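You operate a simulated robot arm through the tools that you are given. There is no shell and no other tool. Be economical: measure what you need, move in short steps, check, and stop when the job is done.

The job below is to be done with a simulated robot arm. You get a single attempt, and the scene is never put back.

JOB
Shut the drawer marked caps. Take the can marked stock with purple band on the middle shelf of green rack and put it away on the top of table marked covers. Fetch the box marked bulbs and set it on the top of table marked multipacks. Turn the purple knob to 5. Push the grey head with black handle shut. Any order will do. Set down upright: can marked stock with purple band, box marked bulbs.

The check looks at the end state, three seconds after you hand in, the way a careful person would. Anything else that was tipped, shoved, dropped, spilled or broken makes it a failure. Lids that push on must go on centred and level and be pressed home; caps that screw on are set level and turned clockwise until they are tight.

ROBOT AND FRAMES
A 7-joint arm with a fingered hand on a trunk, on a base that drives. Base frame: it is fixed to the floor where the robot stands at the start and does not move with it; the origin is under the middle of the robot, x ahead of it, y to its left, z up. Units: m, rad, N and s.
With the tool pointing down near the work surface it reaches from about 0.1 to 0.64 m from the robot's upright axis, wherever it stands. Its first joint turns from -2.897 to 2.897 rad. Places, roughly: box marked bulbs [5, -2.75, 1]; can marked stock with purple band [-2.75, -1.75, 1]; drawer marked caps [0.5, 0.1, 0.4]; grey head with black handle [-4, -3.8, 1.1]; purple knob [4.3, -5.4, 1.4]; top of table marked covers [-0.9, -7.8, 0.8]; top of table marked multipacks [3.4, -1.7, 0.8]. Payload 4 kg.
Tool frame: the origin (TCP) lies between the finger pads and is the grasp point; the fingertips stand 0.026 m ahead of it; z points along the fingers, y is the line along which they close. Largest opening 0.148 m; the body of the gripper starts 0.073 m behind the TCP. The gripper is a hand of 3 fingers: y runs from the thumb to the fingers, the wrist lies at [0, 0, -0.239] in the tool frame, and closing takes about 1.5 s.
Orientation is told as [roll, pitch, yaw] about the base's x, y, z axes, in that order, counted from this pose: with the fingers straight down and closing along the base's y, the tool's x points along the base's -x, its y along +y and its z along -z.

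CONTROLS
- The arm moves only by the tool jog_arm. Its argument "increments" is text: rows parted by semicolons, each of 6 numbers parted by spaces: the turn, a rotation vector about the tool's x, y, z in units of 5 degrees (1.0 is 5 degrees), then the shift along the tool's x, y, z in units of 40 mm (1.0 is 40 mm). In form: rx ry rz x y z; .... A call has 1 to 12 rows; each row shifts and turns the commanded pose from where the row before left it, along the tool's axes as they then stand. "jaw" is the opening, from 0 (shut) to 1 (fully open), set as the call begins (left out, the last holds). A call with a number of a shift or a turn outside -1 to 1 is refused whole. Each row takes 0.2 s and may step no farther than 0.05 m and 0.15 rad from the row before; otherwise, or with a gripper value out of range, the whole call is refused. Where a pose cannot be reached the arm comes as near as it can. A force on the tool above 40 N (or 10 N above the force at the start of the call, whichever is more), or a blocked arm, ends the call early, and 0.2 s more pass. The fingers move at their own pace (about 0.072 m/s each) and stop on an object; they squeeze with about 26 N. The grip force told is the motor's: it shows also when the fingers shut on nothing. Time passes only in rows, and 0.2 s behind the last, so rows that do not move let the fingers close. It gives the time, the measured TCP pose, the force on the tool (base axes), the opening and the grip force at its end, in the units of the frame above (readings bear some noise), with the torque about the TCP (base axes, N m) and any sound that the robot's microphone picked up, and new pictures: "show" is both (left out), scene, wrist or none.
- Cameras (640 x 400 px; columns grow to the right, rows downward): "scene" is now at [0.0029, 0.158, 1.2911]; the picture's right is [0.09, -1.00, 0.00], its down [-0.93, -0.09, -0.36] and it looks along [0.36, 0.03, -0.93] (base axes); focal length 296 px, centre (320, 200). "wrist" rides on the gripper at [0.068, -0.039, -0.09] in the tool frame; the picture's right is [0.50, 0.87, 0.00], its down [-0.66, 0.38, -0.65] and it looks along [-0.57, 0.33, 0.76] (tool axes); focal length 222 px, centre (320, 200). There is no depth. A picture from a camera that has moved, and an enlarged one, comes with that camera's place and axes in the base frame and with its lens. The place of the scene camera against the robot may be out by one fixed shift of up to 0.025 m in any direction.
- move_column(by): slides the trunk up (or, below 0, down) by that many m; the arm and the scene camera ride with it, the base frame stays. It gives what a move gives, with no picture.
- steer(legs): drives the robot by 1 to 6 legs, each [ahead, left, turn to the left] in m, m and rad, along the robot's own axes; the way and the turn of a leg run together, so that a leg with both is an arc; at most 1.5 m and 3.142 rad a leg. The arm and the cameras ride along, it lands a little off, and it stops where it bumps. It gives what a move gives, and a new picture of the scene camera.
- curl_fingers(finger1, finger2, thumb_bend): sets how far each is bent, from 0 (flat) to 100 (curled in); at 30 the hand is open as for a grip, at 70 the pads meet at the TCP. One left out holds its place. A second passes; each finger stops where it meets its share of the squeeze, and holds until it gets a number again. A gripper value or a shape takes the hand back. It gives what a move gives, with no picture; readings hold the bend of each and the force on the fingers (four entries, about 0 where the hand has none), thumb and palm.
- set_grasp(shape): the hand has 3 fingers and takes this shape, open, in about a second: jaw (thumb against the fingers, like two jaws); tri (thumb and two fingers); tip (a fingertip pinch); poke (one finger out to press); point (the index stretched); flat (the hand flat); cup (the hand cupped); fist (a fist). The gripper value then closes the fingers along that shape, each until it touches; the sizes above hold for jaw. It gives what a move gives, with no picture.
- turn_head(pan, tilt): turns the head with the scene camera to pan (to the left, within 2.705 rad either way) and tilt (down, from -0.506 to 1.204), counted from straight ahead of the robot. It gives what a move gives, and a new picture of the scene camera.
- inspect(camera, box): a new picture of the part [left, top, right, bottom] of that camera's present view, enlarged. It takes no simulated time.
- finish_job(): hands the job in; it is judged then, once.

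Work in short steps. Places have to be worked out from the pictures, the camera data and where the tool is seen: move nearer, look again, correct. Check each grasp and each placing, and mend what went wrong. You have 165 turns and 260 pictures in all, those below and enlarged ones among them. Open the gripper and draw the arm clear of the work before you hand the job in, unless the task says otherwise; then end with one line.

The tools are called after "Emit:" as a command line: name --argument value ..., lists and objects as JSON in quotes. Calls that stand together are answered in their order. jog_arm: Moves the arm, as the interface text tells. Its arguments: {"type":"object","properties":{"increments":{"type":"string"},"jaw":{"type":"number"},"show":{"type":"string","enum":["both","scene","wrist","none"]}},"required":["increments"]} The other tools are called the same way: move_column (by) slides the trunk up or down; set_grasp (shape) gives the hand a shape; curl_fingers (finger1, finger2, thumb_bend) moves the fingers one by one; steer (legs) drives the base; turn_head (pan, tilt) turns the head that bears the scene camera; inspect (camera, box) takes an enlarged picture of a part of a camera's view; finish_job () hands the job in.

At the start:

```text
t: 0.0
position: [0.3721, 0.0698, 0.6633]
orientation: [0.0, 0.0, 0.001]
contact_force: [0.8, -0.1, 0.3]
ft_torque: [-0.01, 0.0, 0.02]
grip_width: 0.148
finger_force: 0.1
shape: jaw
bend: [30.0, 30.0, 30.0]
finger forces: [0.1, 0.2, 0.0, 0.0, 0.0, 0.0]
trunk travel left (down, up): [-0.275, 0.315]
robot x, y, heading: [-0.0013, -0.0017, 0.003]
head pan, tilt: [0.094, 1.201]
```

scene: 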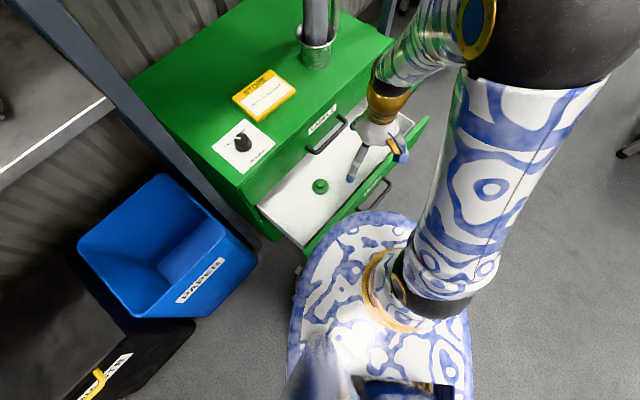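
wrist: 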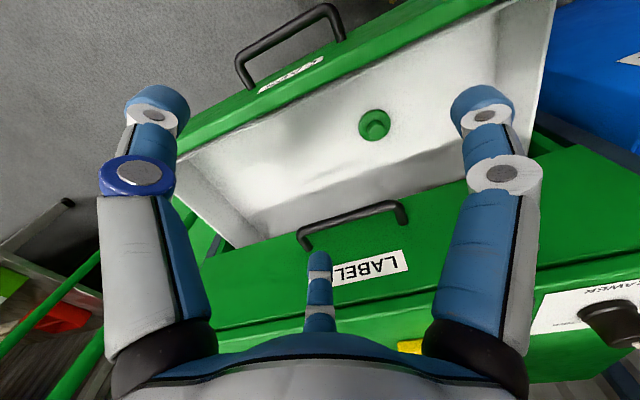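

I start by inspecting the open drawer's label and surveying.

Emit:
inspect --camera "wrist" --box '[150, 0, 560, 260]'

Emit:
turn_head --pan 0.5 --tilt 0.9

```text
1.54 times, centred on (355, 130) of wrist
camera zoom: at [0.3047, 0.031, 0.7546], right [-0.5, 0.87, 0.0], down [0.66, 0.38, 0.65], along [0.57, 0.33, -0.76], focal length 342 px, centre (266, 308)
```

zoom: 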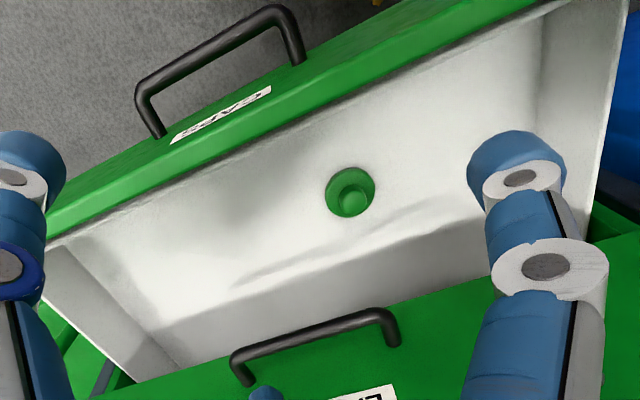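

```text
t: 0.9
position: [0.3716, 0.0711, 0.664]
orientation: [0.0, 0.0, 0.001]
contact_force: [-0.1, -0.4, -0.1]
ft_torque: [-0.04, 0.01, 0.01]
grip_width: 0.1478
finger_force: 0.1
shape: jaw
bend: [30.0, 30.0, 30.0]
finger forces: [0.0, 0.1, 0.0, 0.0, 0.0, 0.0]
trunk travel left (down, up): [-0.275, 0.315]
robot x, y, heading: [-0.0005, -0.0036, 0.002]
head pan, tilt: [0.499, 0.901]
camera scene: at [0.0135, 0.1888, 1.3109], right [0.48, -0.88, 0.0], down [-0.69, -0.37, -0.62], along [0.55, 0.3, -0.78], focal length 296 px, centre (320, 200)
```

scene: 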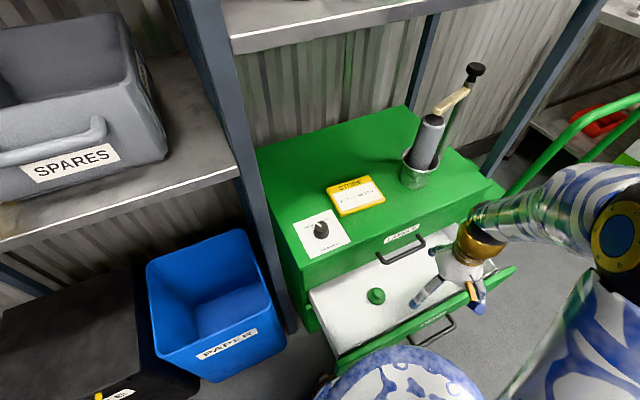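

The open drawer is the caps one; its front runs from about (0.17,0.21) to (0.65,-0.14), to be pushed along (0.57,0.82). I move the hand in front of it, shut the fingers and tilt forward.

Emit:
jog_arm --increments "0 0 0 0.46 -0.9 0;0 0 0 0.46 -0.9 0;0 0 0 0.46 -0.9 0;0 0 0 0.46 -0.9 0;0 0 0 0.46 -0.9 0" --jaw 0 --show "none"

Emit:
jog_arm --increments "-0.82 -0.57 0 0 0 0;-0.82 -0.57 0 0 0 0;-0.82 -0.57 0 0 0 0;-0.82 -0.57 0 0 0 0;-0.82 -0.57 0 0 0 0;-0.82 -0.57 0 0 0 0;-0.82 -0.57 0 0 0 0;-0.82 -0.57 0 0 0 0"

```text
t: 2.1
position: [0.2836, -0.1106, 0.6651]
orientation: [0.002, 0.004, 0.001]
contact_force: [0.4, -0.5, 0.2]
ft_torque: [0.0, 0.01, 0.02]
grip_width: 0.0001
finger_force: 4.7
shape: jaw
bend: [70.0, 70.0, 70.0]
finger forces: [0.1, 0.1, 0.1, 0.1, 0.0, 0.0]
out of reach, approached as far as the arm can: row 5
trunk travel left (down, up): [-0.275, 0.315]
robot x, y, heading: [-0.0047, 0.0015, -0.002]
head pan, tilt: [0.499, 0.901]
```

```text
t: 3.9
position: [0.2874, -0.1128, 0.6664]
orientation: [0.601, -0.377, -0.119]
contact_force: [-0.4, -0.1, -0.7]
ft_torque: [0.02, -0.02, -0.01]
grip_width: 0.0001
finger_force: 25.7
shape: jaw
bend: [70.0, 70.0, 70.0]
finger forces: [0.0, 0.1, 0.0, 0.0, 0.0, 0.1]
out of reach, approached as far as the arm can: row 2
trunk travel left (down, up): [-0.275, 0.315]
robot x, y, heading: [-0.0002, -0.0032, 0.002]
head pan, tilt: [0.499, 0.901]
camera scene: at [0.0135, 0.1889, 1.3109], right [0.48, -0.88, 0.0], down [-0.69, -0.38, -0.62], along [0.55, 0.3, -0.78], focal length 296 px, centre (320, 200)
camera wrist: at [0.1957, -0.1867, 0.6905], right [-0.56, 0.78, 0.27], down [0.32, -0.1, 0.94], along [0.76, 0.61, -0.2], focal length 222 px, centre (320, 200)
```

scene: 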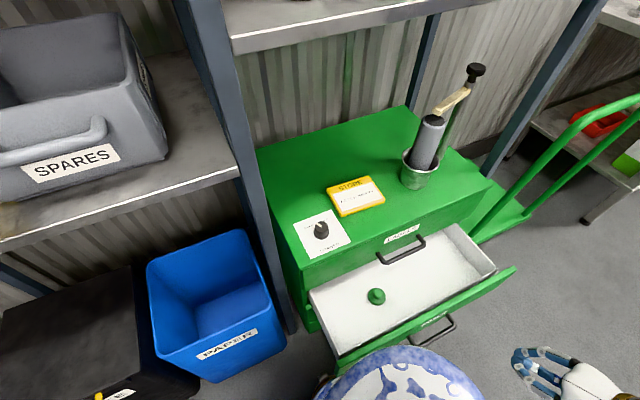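
wrist: 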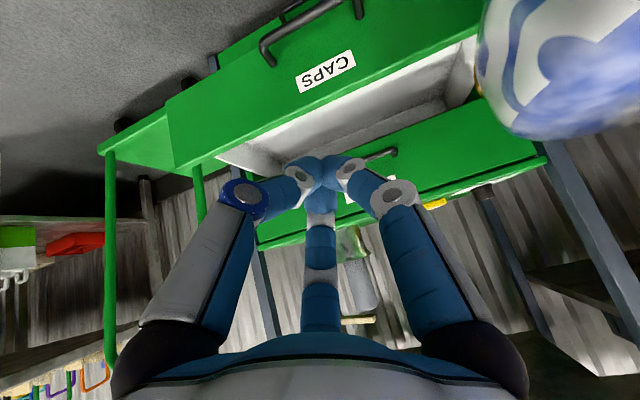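

The handle bar is near (0.37,0.01,0.40). I lower the trunk so the fingertips are at handle height, in front of it.

Emit:
move_column --by -0.25

Emit:
jog_arm --increments "0 0 0 0 0 0"

```text
t: 5.6
position: [0.2563, -0.1336, 0.5573]
orientation: [0.89, -0.409, -0.238]
contact_force: [-0.1, 0.6, 1.1]
ft_torque: [-0.19, 0.07, -0.02]
grip_width: 0.0
finger_force: 25.7
shape: jaw
bend: [70.0, 70.0, 70.0]
finger forces: [0.1, 0.0, 0.0, 0.0, 0.0, 0.0]
trunk travel left (down, up): [-0.101, 0.489]
robot x, y, heading: [-0.0185, 0.0017, 0.042]
head pan, tilt: [0.499, 0.901]
stopped: the arm was blocked; the commanded pose is now the measured one
```

```text
t: 5.9
position: [0.2927, -0.0717, 0.5344]
orientation: [0.853, -0.168, -0.418]
contact_force: [-0.5, 1.5, 1.2]
ft_torque: [-0.14, 0.07, -0.03]
grip_width: 0.0
finger_force: 25.6
shape: jaw
bend: [70.0, 70.0, 70.0]
finger forces: [0.0, 0.0, 0.1, 0.1, 0.1, 0.1]
trunk travel left (down, up): [-0.101, 0.489]
robot x, y, heading: [-0.0081, 0.0041, 0.028]
head pan, tilt: [0.499, 0.901]
stopped in row 1: the arm was blocked; the commanded pose is now the measured one
camera scene: at [-0.1328, -0.032, 1.176], right [0.5, -0.86, -0.12], down [-0.6, -0.25, -0.76], along [0.62, 0.45, -0.64], focal length 296 px, centre (320, 200)
camera wrist: at [0.1888, -0.1302, 0.5535], right [-0.32, 0.77, 0.56], down [0.38, -0.44, 0.81], along [0.87, 0.47, -0.15], focal length 222 px, centre (320, 200)
```

scene: 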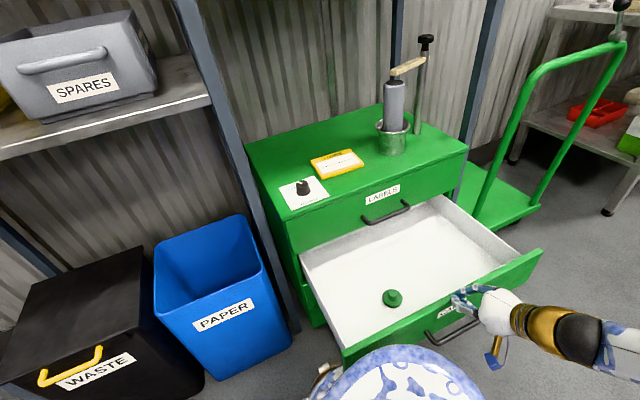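
wrist: 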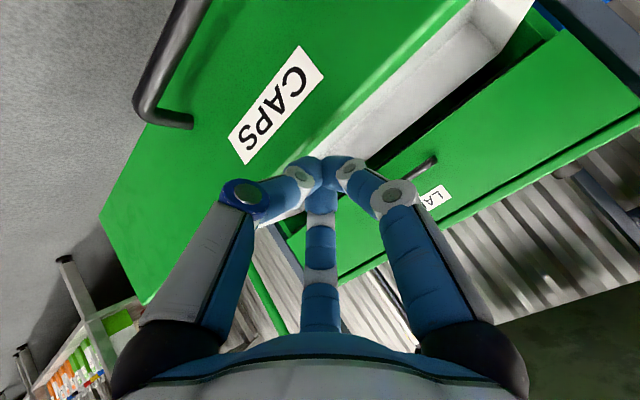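

The arm got jammed (probably elbow on base) and the robot is leaning. I raise the trunk to free it.

Emit:
move_column --by 0.1

Emit:
jog_arm --increments "0 0 0 0 0 0"

```text
t: 6.2
position: [0.3147, -0.0397, 0.5261]
orientation: [0.871, 0.024, -0.554]
contact_force: [-0.7, -1.1, -0.2]
ft_torque: [-0.01, -0.06, -0.04]
grip_width: 0.0
finger_force: 26.3
shape: jaw
bend: [70.0, 70.0, 70.0]
finger forces: [0.0, 0.1, 0.0, 0.0, 0.0, 0.0]
trunk travel left (down, up): [-0.108, 0.482]
robot x, y, heading: [-0.0117, 0.0061, 0.033]
head pan, tilt: [0.499, 0.901]
stopped: the arm was blocked; the commanded pose is now the measured one
```

```text
t: 6.6
position: [0.3704, 0.0021, 0.5303]
orientation: [0.855, 0.172, -0.705]
contact_force: [-1.0, -0.9, 0.6]
ft_torque: [0.0, -0.02, -0.06]
grip_width: 0.0
finger_force: 26.2
shape: jaw
bend: [70.0, 70.0, 70.0]
finger forces: [0.0, 0.0, 0.0, 0.1, 0.0, 0.0]
trunk travel left (down, up): [-0.108, 0.482]
robot x, y, heading: [-0.0133, 0.0069, 0.032]
head pan, tilt: [0.499, 0.901]
stopped in row 1: the arm was blocked; the commanded pose is now the measured one
camera scene: at [-0.1284, -0.0265, 1.1774], right [0.5, -0.86, -0.11], down [-0.61, -0.26, -0.75], along [0.62, 0.45, -0.65], focal length 296 px, centre (320, 200)
camera wrist: at [0.262, -0.03, 0.5711], right [0.08, 0.68, 0.73], down [0.43, -0.68, 0.59], along [0.9, 0.26, -0.34], focal length 222 px, centre (320, 200)
```

scene: 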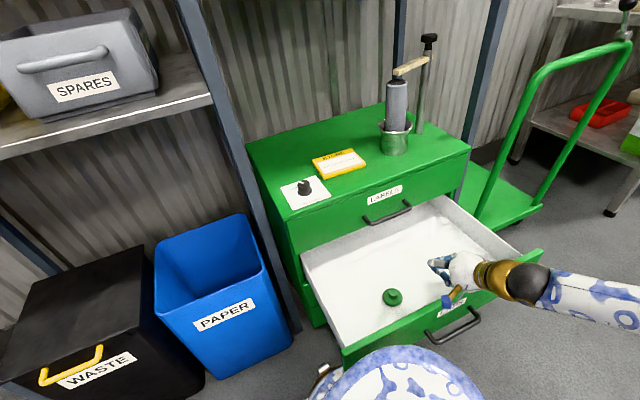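
wrist: 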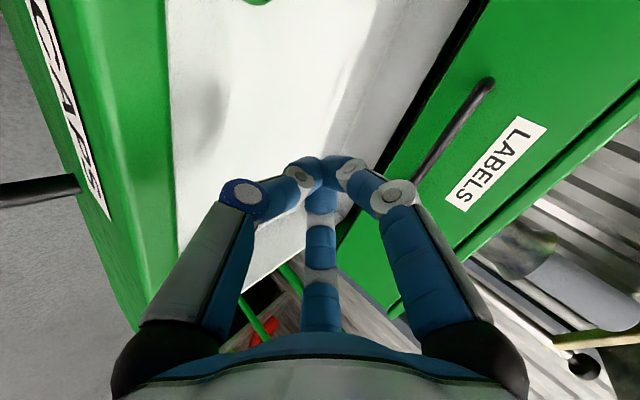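

Still leaning; I keep trying to raise the trunk.

Emit:
move_column --by 0.15

Emit:
turn_head --pan -1.2 --tilt 1.1

```text
t: 6.9
position: [0.4204, 0.0369, 0.5142]
orientation: [0.799, 0.242, -0.825]
contact_force: [-0.3, -1.2, 1.0]
ft_torque: [-0.01, 0.0, -0.03]
grip_width: 0.0003
finger_force: 26.0
shape: jaw
bend: [70.0, 70.0, 70.0]
finger forces: [0.0, 0.1, 0.1, 0.1, 0.0, 0.0]
trunk travel left (down, up): [-0.111, 0.479]
robot x, y, heading: [-0.013, 0.0007, 0.033]
head pan, tilt: [0.499, 0.901]
stopped: the arm was blocked; the commanded pose is now the measured one
```

```text
t: 8.6
position: [0.4443, 0.1529, 0.464]
orientation: [0.688, 0.13, -0.718]
contact_force: [227.2, 233.3, -52.2]
ft_torque: [-3.96, 4.1, 3.1]
grip_width: 0.0
finger_force: 26.1
shape: jaw
bend: [70.0, 70.0, 70.0]
finger forces: [0.0, 0.0, 0.0, 0.1, 317.4, 0.0]
trunk travel left (down, up): [-0.111, 0.479]
robot x, y, heading: [-0.0096, 0.0483, -0.026]
head pan, tilt: [-1.201, 1.1]
camera scene: at [-0.0336, 0.1431, 1.1307], right [-0.94, -0.33, 0.0], down [-0.3, 0.84, -0.46], along [0.15, -0.43, -0.89], focal length 296 px, centre (320, 200)
```

scene: 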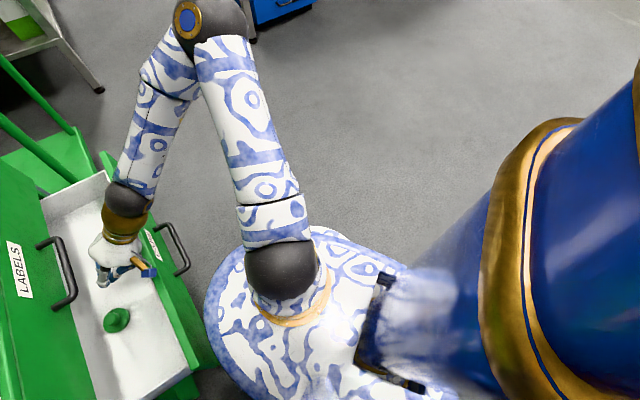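

The robot is level again, but the hand presses in the drawer region. I retract along the tool axis.

Emit:
jog_arm --increments "0 0 0 0 0 -0.5;0 0 0 0 0 -0.5;0 0 0 0 0 -0.5"

```text
t: 9.4
position: [0.3994, 0.064, 0.504]
orientation: [0.63, 0.123, -0.732]
contact_force: [9.3, 11.4, 37.2]
ft_torque: [-0.51, 0.45, 0.01]
grip_width: 0.0001
finger_force: 25.5
shape: jaw
bend: [70.0, 70.0, 70.0]
finger forces: [0.0, 0.1, 0.0, 0.0, 38.5, 0.1]
trunk travel left (down, up): [-0.111, 0.479]
robot x, y, heading: [-0.0131, 0.0026, 0.026]
head pan, tilt: [-1.201, 1.1]
camera scene: at [-0.0474, 0.0955, 1.1331], right [-0.92, -0.39, 0.0], down [-0.34, 0.82, -0.45], along [0.18, -0.42, -0.89], focal length 296 px, centre (320, 200)
camera wrist: at [0.2982, 0.0409, 0.5616], right [0.14, 0.81, 0.57], down [0.5, -0.56, 0.66], along [0.85, 0.19, -0.48], focal length 222 px, centre (320, 200)
```

scene: 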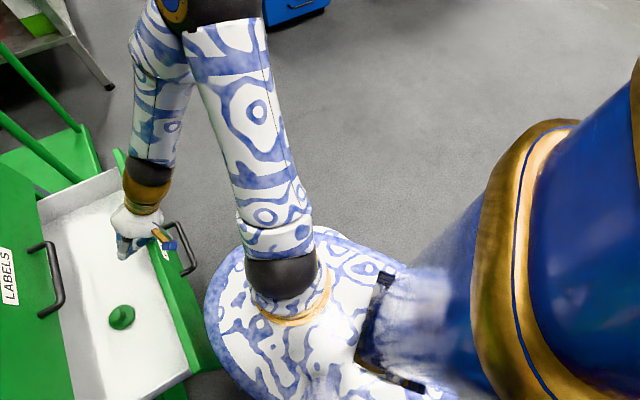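
wrist: 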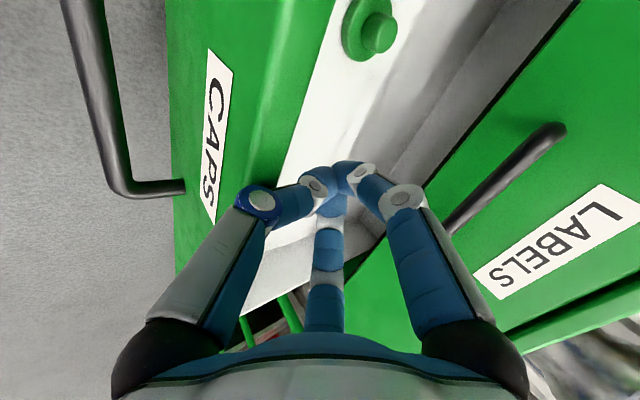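

The thumb rests on the drawer edge; I continue retracting along the tool axis.

Emit:
jog_arm --increments "0 0 0 0 0 -0.6;0 0 0 0 0 -0.6;0 0 0 0 0 -0.6;0 0 0 0 0 -0.6"

```text
t: 10.4
position: [0.3692, 0.0195, 0.5793]
orientation: [0.632, 0.126, -0.724]
contact_force: [-0.1, -1.0, 0.0]
ft_torque: [0.03, 0.0, -0.03]
grip_width: 0.0001
finger_force: 25.7
shape: jaw
bend: [70.0, 70.0, 70.0]
finger forces: [0.1, 0.0, 0.1, 0.0, 0.0, 0.0]
trunk travel left (down, up): [-0.111, 0.479]
robot x, y, heading: [-0.0136, 0.0043, 0.03]
head pan, tilt: [-1.201, 1.1]
camera scene: at [-0.0468, 0.0979, 1.133], right [-0.92, -0.39, 0.0], down [-0.35, 0.82, -0.45], along [0.18, -0.42, -0.89], focal length 296 px, centre (320, 200)
camera wrist: at [0.2671, -0.0044, 0.6371], right [0.14, 0.81, 0.57], down [0.5, -0.55, 0.66], along [0.85, 0.19, -0.48], focal length 222 px, centre (320, 200)
```

scene: 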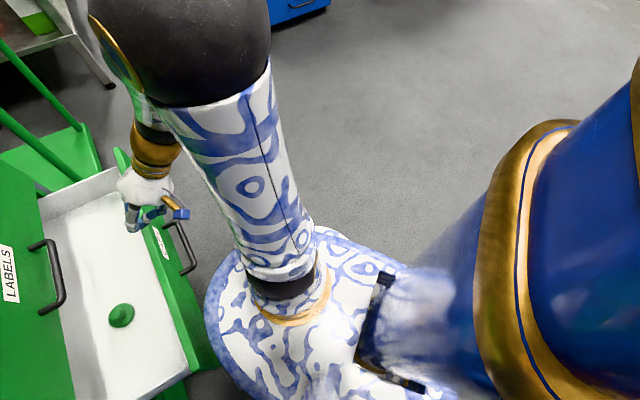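
wrist: 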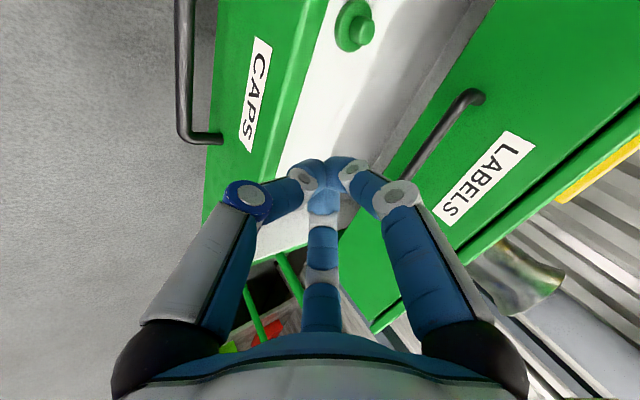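

Free again. I'll raise the trunk, back away, and use base motion to push the drawer with the arm reached ahead.

Emit:
move_column --by 0.15

Emit:
steer --legs '[[0, -0.6, 0]]'

```text
t: 12.2
position: [0.3698, 0.02, 0.7289]
orientation: [0.636, 0.127, -0.725]
contact_force: [-0.8, 0.4, -0.6]
ft_torque: [-0.02, 0.0, 0.04]
grip_width: 0.0
finger_force: 26.2
shape: jaw
bend: [70.0, 70.0, 70.0]
finger forces: [0.1, 0.0, 0.0, 0.1, 0.1, 0.0]
trunk travel left (down, up): [-0.261, 0.329]
robot x, y, heading: [-0.0143, 0.0066, 0.03]
head pan, tilt: [-1.201, 1.1]
```

```text
t: 15.6
position: [0.3872, -0.5819, 0.7292]
orientation: [0.634, 0.123, -0.724]
contact_force: [0.8, -0.5, 0.8]
ft_torque: [0.02, 0.02, 0.0]
grip_width: 0.0001
finger_force: 25.9
shape: jaw
bend: [70.0, 70.0, 70.0]
finger forces: [0.0, 0.0, 0.1, 0.0, 0.1, 0.1]
trunk travel left (down, up): [-0.261, 0.329]
robot x, y, heading: [0.0023, -0.5984, 0.031]
head pan, tilt: [-1.201, 1.1]
camera scene: at [-0.0292, -0.5048, 1.283], right [-0.92, -0.39, 0.0], down [-0.35, 0.82, -0.45], along [0.18, -0.42, -0.89], focal length 296 px, centre (320, 200)
```

scene: 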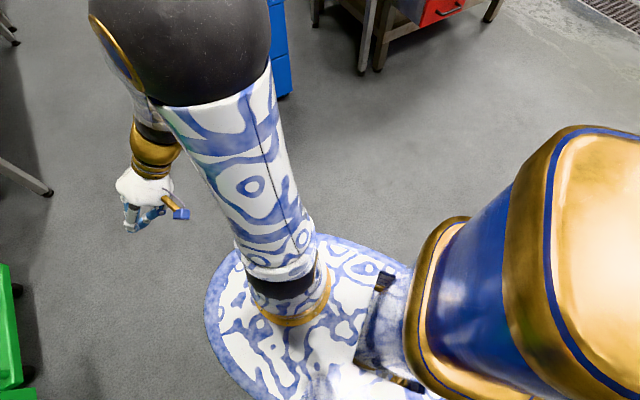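

Turn to face the drawer and look.

Emit:
steer --legs '[[0, 0, 0.93]]'

Emit:
turn_head --pan 0 --tilt 0.7

```text
t: 18.4
position: [0.2211, -0.2804, 0.729]
orientation: [0.633, 0.125, 0.207]
contact_force: [0.8, 1.0, 0.6]
ft_torque: [-0.01, -0.02, -0.01]
grip_width: 0.0
finger_force: 26.3
shape: jaw
bend: [70.0, 70.0, 70.0]
finger forces: [0.0, 0.1, 0.0, 0.1, 0.0, 0.1]
trunk travel left (down, up): [-0.261, 0.329]
robot x, y, heading: [-0.0002, -0.5957, 0.957]
head pan, tilt: [-1.201, 1.1]
camera scene: at [-0.0861, -0.5735, 1.283], right [-0.24, -0.97, 0.0], down [-0.87, 0.21, -0.45], along [0.44, -0.11, -0.89], focal length 296 px, centre (320, 200)
```

scene: 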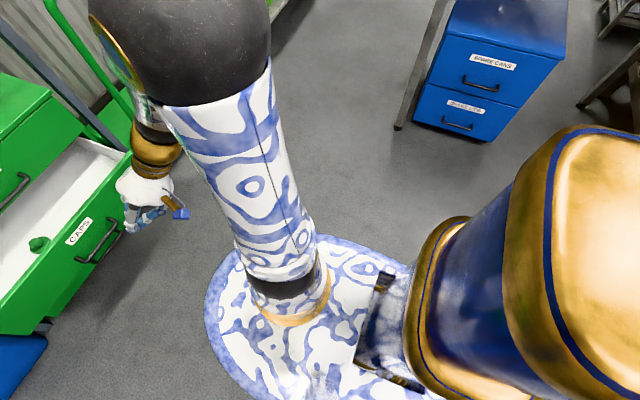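

```text
t: 19.8
position: [0.221, -0.2798, 0.7277]
orientation: [0.633, 0.126, 0.205]
contact_force: [0.2, -0.2, -0.4]
ft_torque: [-0.01, -0.01, 0.01]
grip_width: 0.0001
finger_force: 26.8
shape: jaw
bend: [70.0, 70.0, 70.0]
finger forces: [0.1, 0.0, 0.1, 0.0, 0.0, 0.0]
trunk travel left (down, up): [-0.261, 0.329]
robot x, y, heading: [0.0039, -0.5986, 0.96]
head pan, tilt: [0.0, 0.7]
camera scene: at [-0.0987, -0.4889, 1.313], right [0.82, -0.57, 0.0], down [-0.37, -0.53, -0.76], along [0.44, 0.63, -0.64], focal length 296 px, centre (320, 200)
```

scene: 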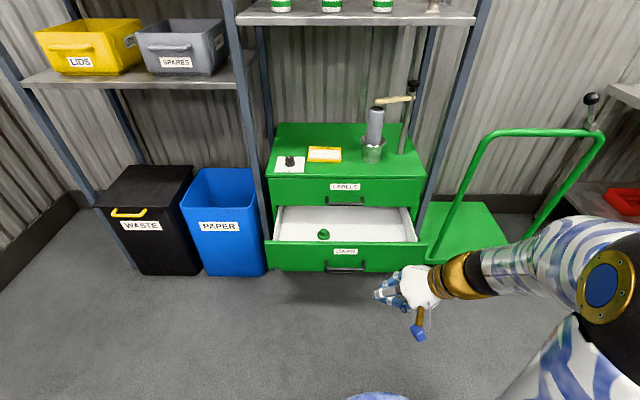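

The drawer is squarely ahead now. I rotate the hand about vertical so the fingers tilt along the push direction.

Emit:
jog_arm --increments "-0.125 -0.586 0.8 0 0 0;-0.125 -0.586 0.8 0 0 0;-0.125 -0.586 0.8 0 0 0;-0.125 -0.586 0.8 0 0 0;-0.125 -0.586 0.8 0 0 0;-0.125 -0.586 0.8 0 0 0;-0.125 -0.586 0.8 0 0 0;-0.125 -0.586 0.8 0 0 0;-0.125 -0.586 0.8 0 0 0;-0.125 -0.586 0.8 0 0 0;-0.125 -0.586 0.8 0 0 0" --show "none"

```text
t: 22.2
position: [0.2609, -0.2496, 0.7536]
orientation: [0.63, 0.125, -0.755]
contact_force: [0.8, 0.1, -0.3]
ft_torque: [-0.03, -0.02, -0.04]
grip_width: 0.0002
finger_force: 26.3
shape: jaw
bend: [70.0, 70.0, 70.0]
finger forces: [0.1, 0.0, 0.1, 0.0, 0.0, 0.0]
out of reach, approached as far as the arm can: row 3, 4, 5, 6, 7, 8, 9, 10
trunk travel left (down, up): [-0.261, 0.329]
robot x, y, heading: [0.0041, -0.5954, 0.962]
head pan, tilt: [0.0, 0.7]
```

Extend a little ahead, then lower the trunk in steps, watching for jams.

Emit:
jog_arm --increments "0 0 0 0 0 0.8;0 0 0 0 0 0.8;0 0 0 0 0 0.8" --show "none"

Emit:
move_column --by -0.1

Emit:
jog_arm --increments "0 0 0 0 0 0"

```text
t: 23.0
position: [0.283, -0.2087, 0.6909]
orientation: [0.633, 0.125, -0.754]
contact_force: [-0.6, 0.4, -0.7]
ft_torque: [0.02, 0.04, 0.01]
grip_width: 0.0
finger_force: 26.3
shape: jaw
bend: [70.0, 70.0, 70.0]
finger forces: [0.0, 0.0, 0.0, 0.0, 0.0, 0.0]
out of reach, approached as far as the arm can: row 1, 2
trunk travel left (down, up): [-0.261, 0.329]
robot x, y, heading: [0.0045, -0.5969, 0.96]
head pan, tilt: [0.0, 0.7]
```

```text
t: 24.3
position: [0.283, -0.2074, 0.5896]
orientation: [0.632, 0.125, -0.752]
contact_force: [0.5, 0.4, -0.4]
ft_torque: [0.0, 0.01, 0.01]
grip_width: 0.0
finger_force: 26.4
shape: jaw
bend: [70.0, 70.0, 70.0]
finger forces: [0.0, 0.0, 0.1, 0.0, 0.0, 0.1]
trunk travel left (down, up): [-0.161, 0.429]
robot x, y, heading: [-0.0002, -0.5962, 0.963]
head pan, tilt: [0.0, 0.7]
```

```text
t: 24.7
position: [0.2832, -0.2079, 0.5907]
orientation: [0.633, 0.125, -0.75]
contact_force: [0.0, -0.8, 0.1]
ft_torque: [0.0, 0.0, 0.0]
grip_width: 0.0001
finger_force: 26.3
shape: jaw
bend: [70.0, 70.0, 70.0]
finger forces: [0.0, 0.1, 0.0, 0.0, 0.1, 0.0]
trunk travel left (down, up): [-0.161, 0.429]
robot x, y, heading: [0.0023, -0.5945, 0.958]
head pan, tilt: [0.0, 0.7]
camera scene: at [-0.0988, -0.4888, 1.213], right [0.82, -0.57, 0.0], down [-0.37, -0.53, -0.76], along [0.44, 0.63, -0.64], focal length 296 px, centre (320, 200)
camera wrist: at [0.1802, -0.2298, 0.6493], right [0.16, 0.81, 0.57], down [0.49, -0.57, 0.66], along [0.86, 0.17, -0.49], focal length 222 px, centre (320, 200)
```

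scene: 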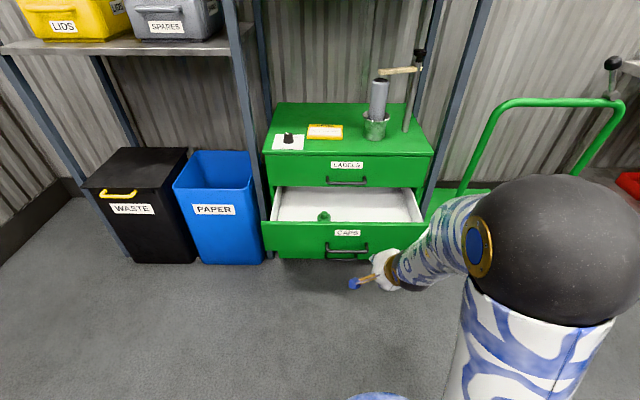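
wrist: 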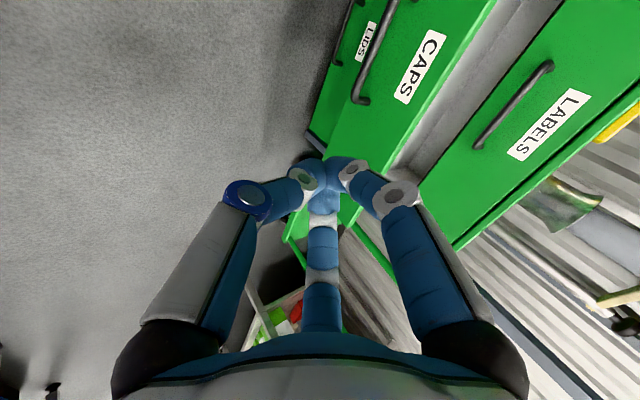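

No jam. Lower further to about label height and drive closer, shifting left.

Emit:
move_column --by -0.15

Emit:
steer --legs '[[0.2, 0.06, 0]]'

Emit:
jog_arm --increments "0 0 0 0 0 0" --show "wrist"

```text
t: 26.4
position: [0.2831, -0.2087, 0.4412]
orientation: [0.632, 0.124, -0.753]
contact_force: [0.1, -1.1, 0.5]
ft_torque: [-0.01, -0.02, -0.01]
grip_width: 0.0001
finger_force: 26.1
shape: jaw
bend: [70.0, 70.0, 70.0]
finger forces: [0.0, 0.0, 0.0, 0.0, 0.1, 0.0]
trunk travel left (down, up): [-0.011, 0.579]
robot x, y, heading: [0.0023, -0.5963, 0.954]
head pan, tilt: [0.0, 0.7]
```

```text
t: 28.1
position: [0.3468, -0.0122, 0.4408]
orientation: [0.632, 0.125, -0.754]
contact_force: [-0.1, 0.2, 0.7]
ft_torque: [-0.02, -0.01, 0.02]
grip_width: 0.0
finger_force: 25.9
shape: jaw
bend: [70.0, 70.0, 70.0]
finger forces: [0.0, 0.0, 0.0, 0.1, 0.1, 0.0]
trunk travel left (down, up): [-0.011, 0.579]
robot x, y, heading: [0.0688, -0.4024, 0.959]
head pan, tilt: [0.0, 0.7]
camera scene: at [-0.035, -0.2924, 1.063], right [0.82, -0.57, 0.0], down [-0.37, -0.53, -0.76], along [0.44, 0.63, -0.64], focal length 296 px, centre (320, 200)
```

scene: 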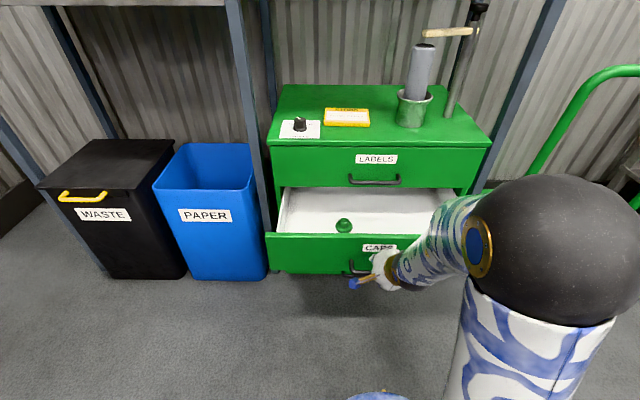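

```text
t: 28.5
position: [0.3466, -0.0111, 0.4405]
orientation: [0.632, 0.126, -0.755]
contact_force: [-0.9, -0.4, 0.3]
ft_torque: [0.0, 0.0, -0.01]
grip_width: 0.0
finger_force: 26.1
shape: jaw
bend: [70.0, 70.0, 70.0]
finger forces: [0.0, 0.1, 0.1, 0.0, 0.1, 0.0]
trunk travel left (down, up): [-0.011, 0.579]
robot x, y, heading: [0.0695, -0.4016, 0.96]
head pan, tilt: [0.0, 0.7]
camera wrist: at [0.2441, -0.0335, 0.4994], right [0.16, 0.81, 0.57], down [0.49, -0.57, 0.66], along [0.86, 0.17, -0.49], focal length 222 px, centre (320, 200)
```

wrist: 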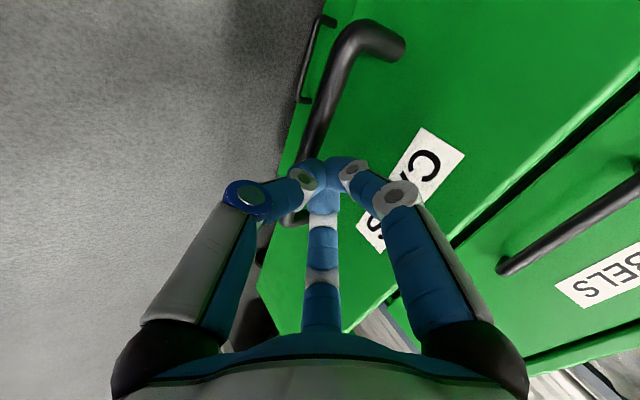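

The fingertips are near the handle/label. Drive ahead to push.

Emit:
steer --legs '[[0.17, 0, 0]]'

```text
t: 29.9
position: [0.4439, 0.126, 0.4399]
orientation: [0.632, 0.127, -0.753]
contact_force: [-0.3, -0.4, 0.6]
ft_torque: [-0.03, -0.03, -0.02]
grip_width: 0.0
finger_force: 25.9
shape: jaw
bend: [70.0, 70.0, 70.0]
finger forces: [0.1, 0.0, 0.1, 0.0, 0.0, 0.0]
trunk travel left (down, up): [-0.011, 0.579]
robot x, y, heading: [0.1632, -0.2639, 0.964]
head pan, tilt: [0.0, 0.7]
camera scene: at [0.0618, -0.1542, 1.063], right [0.82, -0.57, 0.0], down [-0.37, -0.53, -0.76], along [0.44, 0.63, -0.64], focal length 296 px, centre (320, 200)
```

scene: 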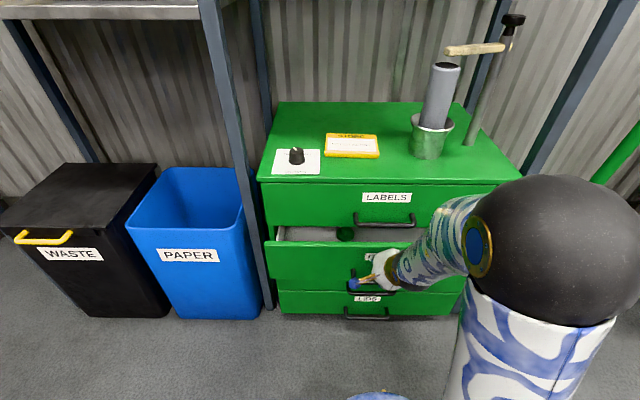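

The drawer moves in. Push the remainder in smaller steps.

Emit:
steer --legs '[[0.07, 0, 0]]'

Emit:
inspect --camera "wrist" --box '[0, 0, 640, 400]'

```text
t: 31.1
position: [0.4812, 0.1784, 0.4366]
orientation: [0.614, 0.121, -0.756]
contact_force: [-5.9, -6.4, 1.2]
ft_torque: [-0.07, 0.07, 0.1]
grip_width: 0.0
finger_force: 26.4
shape: jaw
bend: [70.0, 70.0, 70.0]
finger forces: [0.0, 0.0, 0.1, 0.1, 0.1, 0.0]
trunk travel left (down, up): [-0.011, 0.579]
robot x, y, heading: [0.2041, -0.2051, 0.957]
head pan, tilt: [0.0, 0.7]
stopped in leg 1: the force on the tool passed its limit at 42 N (the readings are from after the stop); the commanded pose is now the measured one
camera scene: at [0.1022, -0.0964, 1.063], right [0.82, -0.57, 0.0], down [-0.37, -0.53, -0.77], along [0.44, 0.63, -0.64], focal length 296 px, centre (320, 200)
```

scene: 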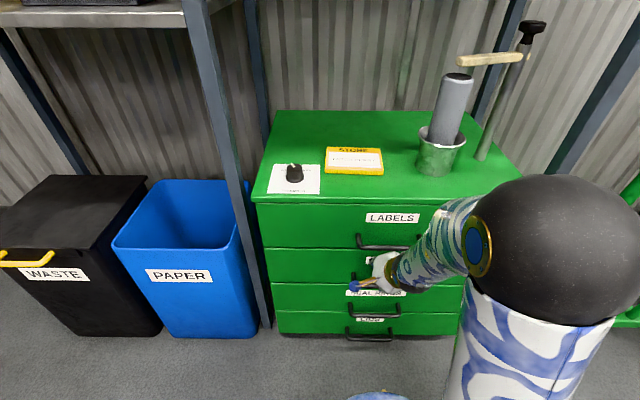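

```text
1.00 times, centred on (320, 200) of wrist (not enlarged: the box is as wide or as high as the picture)
camera zoom: at [0.3787, 0.1585, 0.496], right [0.17, 0.81, 0.56], down [0.49, -0.56, 0.67], along [0.85, 0.16, -0.5], focal length 222 px, centre (320, 200)
```

zoom: 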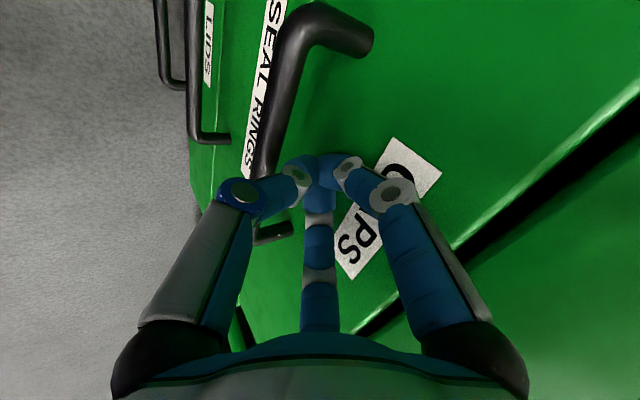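

It looks flush with a hard stop. Back off and check closely.

Emit:
steer --legs '[[-0.3, -0.25, 0]]'

Emit:
inspect --camera "scene" --box '[200, 80, 500, 300]'

```text
t: 33.6
position: [0.5121, -0.2138, 0.4367]
orientation: [0.617, 0.123, -0.762]
contact_force: [-0.2, -0.6, 0.2]
ft_torque: [0.0, 0.0, -0.02]
grip_width: 0.0
finger_force: 25.7
shape: jaw
bend: [70.0, 70.0, 70.0]
finger forces: [0.0, 0.1, 0.1, 0.0, 0.0, 0.0]
trunk travel left (down, up): [-0.011, 0.579]
robot x, y, heading: [0.2346, -0.5961, 0.956]
head pan, tilt: [0.0, 0.7]
camera scene: at [0.1327, -0.4869, 1.063], right [0.82, -0.58, 0.0], down [-0.37, -0.53, -0.76], along [0.44, 0.62, -0.64], focal length 296 px, centre (320, 200)
```

scene: 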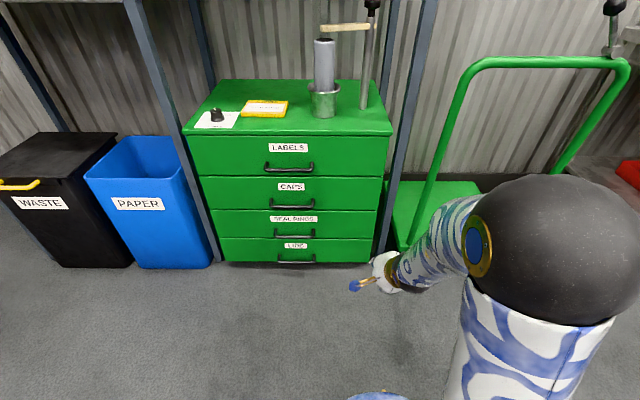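

```text
1.82 times, centred on (350, 190) of scene
camera zoom: at [0.1327, -0.4869, 1.063], right [0.82, -0.58, 0.0], down [-0.37, -0.53, -0.76], along [0.44, 0.62, -0.64], focal length 537 px, centre (266, 218)
```

zoom: 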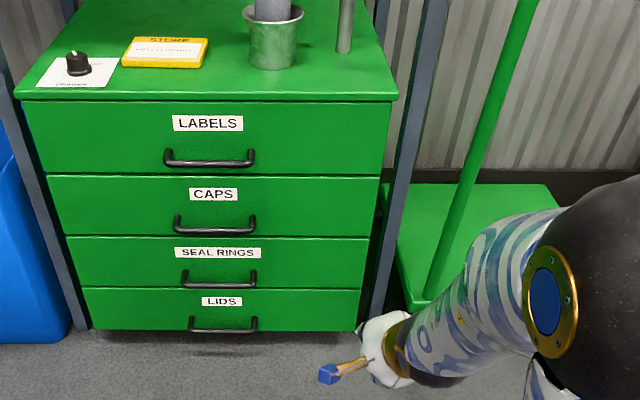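

Drawer caps is shut. I raise the trunk and survey toward the bulbs box (+x).

Emit:
move_column --by 0.3

Emit:
turn_head --pan -1.4 --tilt 0.15

Emit:
turn_head --pan -2.6 --tilt 0.15

```text
t: 36.6
position: [0.5144, -0.2125, 0.7365]
orientation: [0.615, 0.122, -0.76]
contact_force: [0.8, -0.4, 0.0]
ft_torque: [0.02, -0.02, -0.02]
grip_width: 0.0
finger_force: 26.4
shape: jaw
bend: [70.0, 70.0, 70.0]
finger forces: [0.1, 0.1, 0.0, 0.0, 0.1, 0.0]
trunk travel left (down, up): [-0.311, 0.279]
robot x, y, heading: [0.2327, -0.5947, 0.953]
head pan, tilt: [0.0, 0.7]
```

```text
t: 38.1
position: [0.5123, -0.2138, 0.7365]
orientation: [0.615, 0.122, -0.761]
contact_force: [-0.3, -0.1, 0.1]
ft_torque: [-0.02, -0.01, -0.02]
grip_width: 0.0002
finger_force: 25.8
shape: jaw
bend: [70.0, 70.0, 70.0]
finger forces: [0.1, 0.1, 0.0, 0.0, 0.1, 0.0]
trunk travel left (down, up): [-0.311, 0.279]
robot x, y, heading: [0.2359, -0.5982, 0.953]
head pan, tilt: [-1.4, 0.15]
camera scene: at [0.1674, -0.596, 1.4131], right [-0.43, -0.9, 0.0], down [-0.14, 0.06, -0.99], along [0.89, -0.42, -0.15], focal length 296 px, centre (320, 200)
```

scene: 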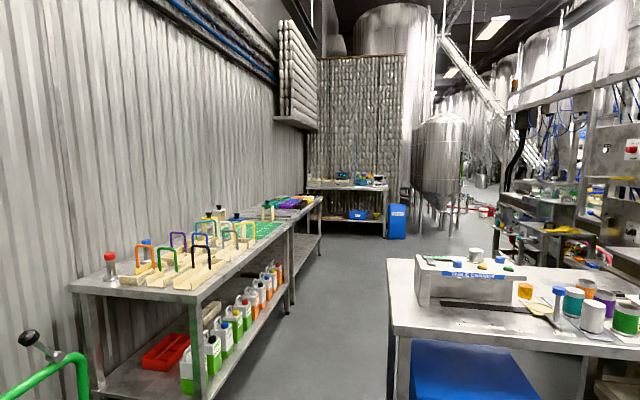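

```text
t: 39.5
position: [0.5127, -0.2131, 0.737]
orientation: [0.617, 0.122, -0.762]
contact_force: [-0.3, -0.3, -0.1]
ft_torque: [0.0, -0.03, 0.0]
grip_width: 0.0
finger_force: 25.7
shape: jaw
bend: [70.0, 70.0, 70.0]
finger forces: [0.1, 0.1, 0.0, 0.0, 0.1, 0.0]
trunk travel left (down, up): [-0.311, 0.279]
robot x, y, heading: [0.2338, -0.5927, 0.961]
head pan, tilt: [-2.601, 0.15]
camera scene: at [0.0768, -0.6487, 1.4131], right [-1.0, 0.07, 0.0], down [0.01, 0.15, -0.99], along [-0.07, -0.99, -0.15], focal length 296 px, centre (320, 200)
```

scene: 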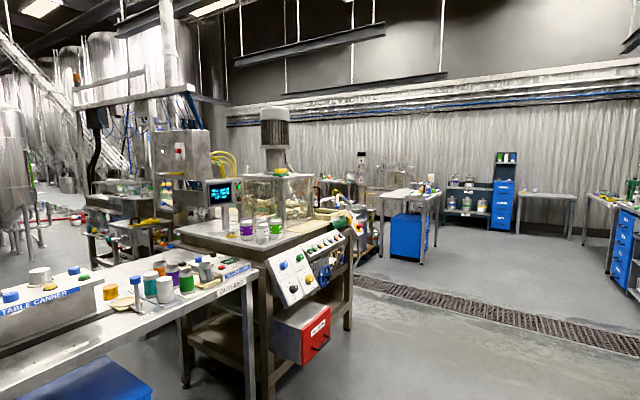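

Zoom in toward the bulbs and multipacks area.

Emit:
turn_head --pan -1.4 --tilt 0.15

Emit:
inspect --camera "scene" --box '[220, 150, 420, 275]'

```text
t: 40.9
position: [0.5137, -0.2127, 0.7364]
orientation: [0.615, 0.121, -0.762]
contact_force: [0.6, 0.4, -0.4]
ft_torque: [-0.04, 0.0, 0.0]
grip_width: 0.0001
finger_force: 25.9
shape: jaw
bend: [70.0, 70.0, 70.0]
finger forces: [0.1, 0.0, 0.0, 0.1, 0.1, 0.0]
trunk travel left (down, up): [-0.311, 0.279]
robot x, y, heading: [0.2332, -0.5948, 0.956]
head pan, tilt: [-1.4, 0.15]
camera scene: at [0.1673, -0.5961, 1.4131], right [-0.43, -0.9, 0.0], down [-0.13, 0.06, -0.99], along [0.89, -0.43, -0.15], focal length 296 px, centre (320, 200)
```

scene: 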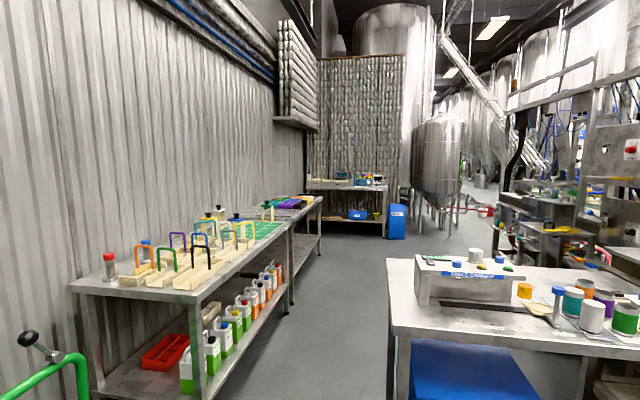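

```text
3.20 times, centred on (320, 212) of scene
camera zoom: at [0.1673, -0.5961, 1.4131], right [-0.43, -0.9, 0.0], down [-0.13, 0.06, -0.99], along [0.89, -0.43, -0.15], focal length 946 px, centre (320, 160)
```

zoom: 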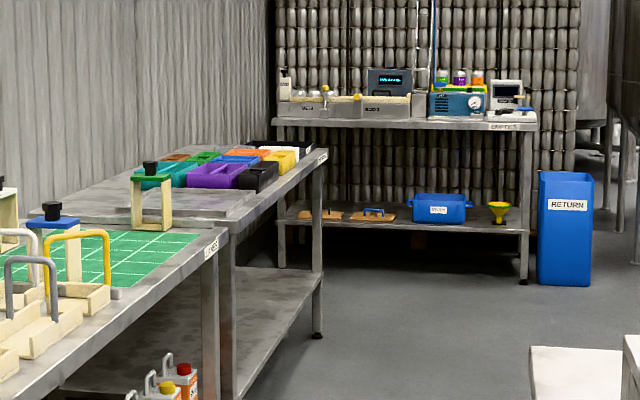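

I un-tilt the hand to point straight down, then turn toward the aisle (heading about -0.61).

Emit:
jog_arm --increments "1 -0.21 0 0 0 -0.3;1 -0.21 0 0 0 -0.3;1 -0.21 0 0 0 -0.3;1 -0.21 0 0 0 -0.3;1 -0.21 0 0 0 -0.3;1 -0.21 0 0 0 -0.3;1 -0.21 0 0 0 -0.3" --jaw 0.3 --show "none"

Emit:
steer --legs '[[0, 0, -1.564]]'

Emit:
turn_head --pan 0 --tilt 0.6

```text
t: 42.5
position: [0.4969, -0.2366, 0.811]
orientation: [0.002, 0.001, -0.797]
contact_force: [0.0, 0.2, 0.7]
ft_torque: [0.03, 0.0, 0.0]
grip_width: 0.044
finger_force: 0.0
shape: jaw
bend: [76.0, 76.0, 70.0]
finger forces: [0.2, 0.1, 0.0, 0.0, 0.0, 0.1]
out of reach, approached as far as the arm can: row 1
trunk travel left (down, up): [-0.311, 0.279]
robot x, y, heading: [0.233, -0.5958, 0.956]
head pan, tilt: [-1.4, 0.15]
```

```text
t: 46.7
position: [0.5951, -0.8557, 0.8108]
orientation: [0.001, 0.002, -2.365]
contact_force: [0.1, -0.3, 0.5]
ft_torque: [0.0, -0.01, 0.01]
grip_width: 0.0443
finger_force: 0.0
shape: jaw
bend: [76.0, 76.0, 70.0]
finger forces: [0.0, 0.0, 0.0, 0.0, 0.0, 0.0]
trunk travel left (down, up): [-0.311, 0.279]
robot x, y, heading: [0.2354, -0.5968, -0.61]
head pan, tilt: [-1.4, 0.15]
camera scene: at [0.2394, -0.5203, 1.4131], right [-0.91, 0.42, 0.0], down [0.06, 0.14, -0.99], along [-0.42, -0.9, -0.15], focal length 296 px, centre (320, 200)
```

scene: 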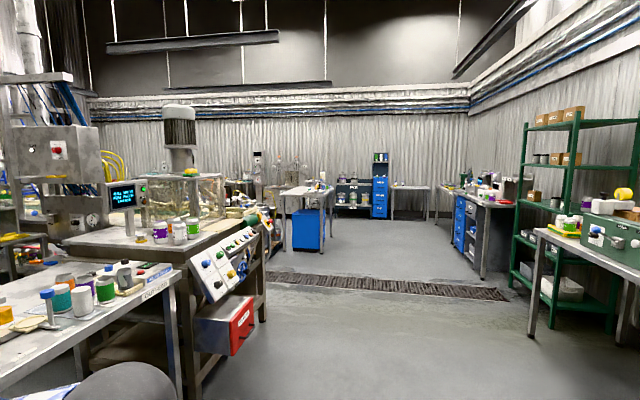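

```text
t: 48.2
position: [0.5956, -0.8561, 0.8105]
orientation: [0.002, 0.003, -2.362]
contact_force: [0.0, -0.1, -1.5]
ft_torque: [0.03, 0.01, 0.0]
grip_width: 0.0439
finger_force: 0.1
shape: jaw
bend: [76.0, 76.0, 70.0]
finger forces: [0.0, 0.0, 0.0, 0.1, 0.1, 0.0]
trunk travel left (down, up): [-0.311, 0.279]
robot x, y, heading: [0.2347, -0.5952, -0.61]
head pan, tilt: [0.0, 0.6]
camera scene: at [0.3512, -0.4869, 1.3717], right [-0.57, -0.82, 0.0], down [-0.46, 0.32, -0.83], along [0.68, -0.47, -0.56], focal length 296 px, centre (320, 200)
```

scene: 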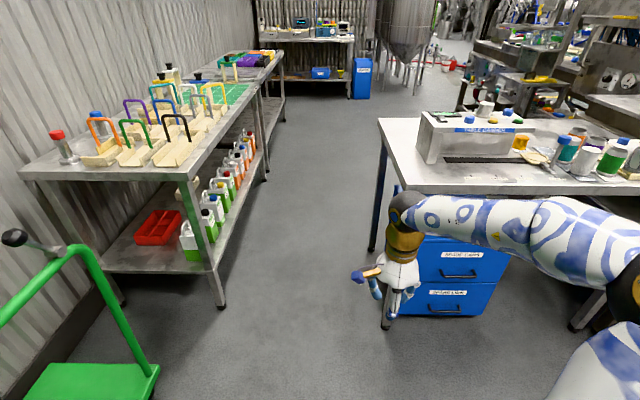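

The aisle is ~0.85 m wide; I raise the trunk so the arm clears table items and drive along its centre.

Emit:
move_column --by 0.27

Emit:
steer --legs '[[0.4, 0.25, 0], [1.2, 0, 0]]'

```text
t: 51.0
position: [0.5963, -0.8563, 1.0811]
orientation: [0.002, 0.002, -2.364]
contact_force: [-0.7, -0.6, -0.1]
ft_torque: [0.01, -0.01, 0.02]
grip_width: 0.0441
finger_force: 0.1
shape: jaw
bend: [76.0, 76.0, 70.0]
finger forces: [0.0, 0.0, 0.0, 0.0, 0.1, 0.0]
trunk travel left (down, up): [-0.581, 0.009]
robot x, y, heading: [0.2348, -0.5973, -0.616]
head pan, tilt: [0.0, 0.6]
```

```text
t: 59.5
position: [2.0435, -1.5741, 1.08]
orientation: [0.002, 0.0, -2.37]
contact_force: [-0.1, 0.0, -0.3]
ft_torque: [0.0, -0.02, 0.01]
grip_width: 0.0442
finger_force: 0.1
shape: jaw
bend: [76.0, 76.0, 70.0]
finger forces: [0.0, 0.0, 0.1, 0.1, 0.0, 0.0]
trunk travel left (down, up): [-0.581, 0.009]
robot x, y, heading: [1.6838, -1.3144, -0.613]
head pan, tilt: [0.0, 0.6]
camera scene: at [1.801, -1.2039, 1.6416], right [-0.58, -0.82, 0.0], down [-0.46, 0.33, -0.82], along [0.67, -0.48, -0.57], focal length 296 px, centre (320, 200)
```

scene: 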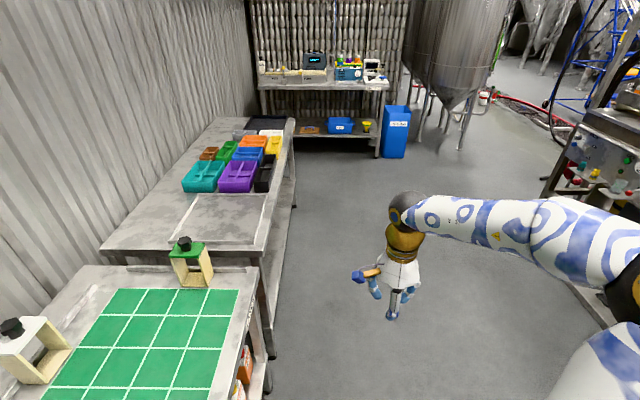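

Passing well. Inspect the far table.

Emit:
inspect --camera "scene" --box '[150, 30, 420, 199]'

```text
2.37 times, centred on (285, 114) of scene
camera zoom: at [1.801, -1.2039, 1.6416], right [-0.58, -0.82, 0.0], down [-0.46, 0.33, -0.82], along [0.67, -0.48, -0.57], focal length 700 px, centre (403, 402)
```

zoom: 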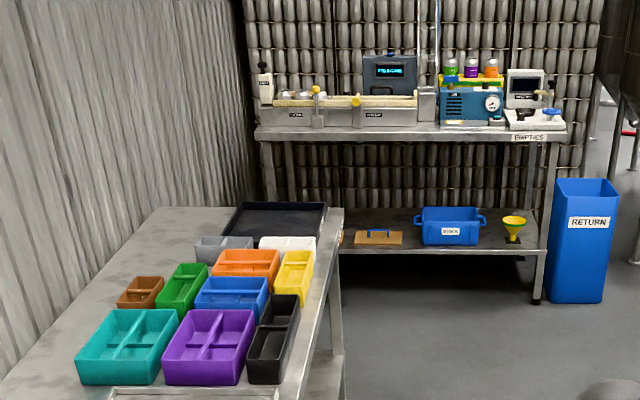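

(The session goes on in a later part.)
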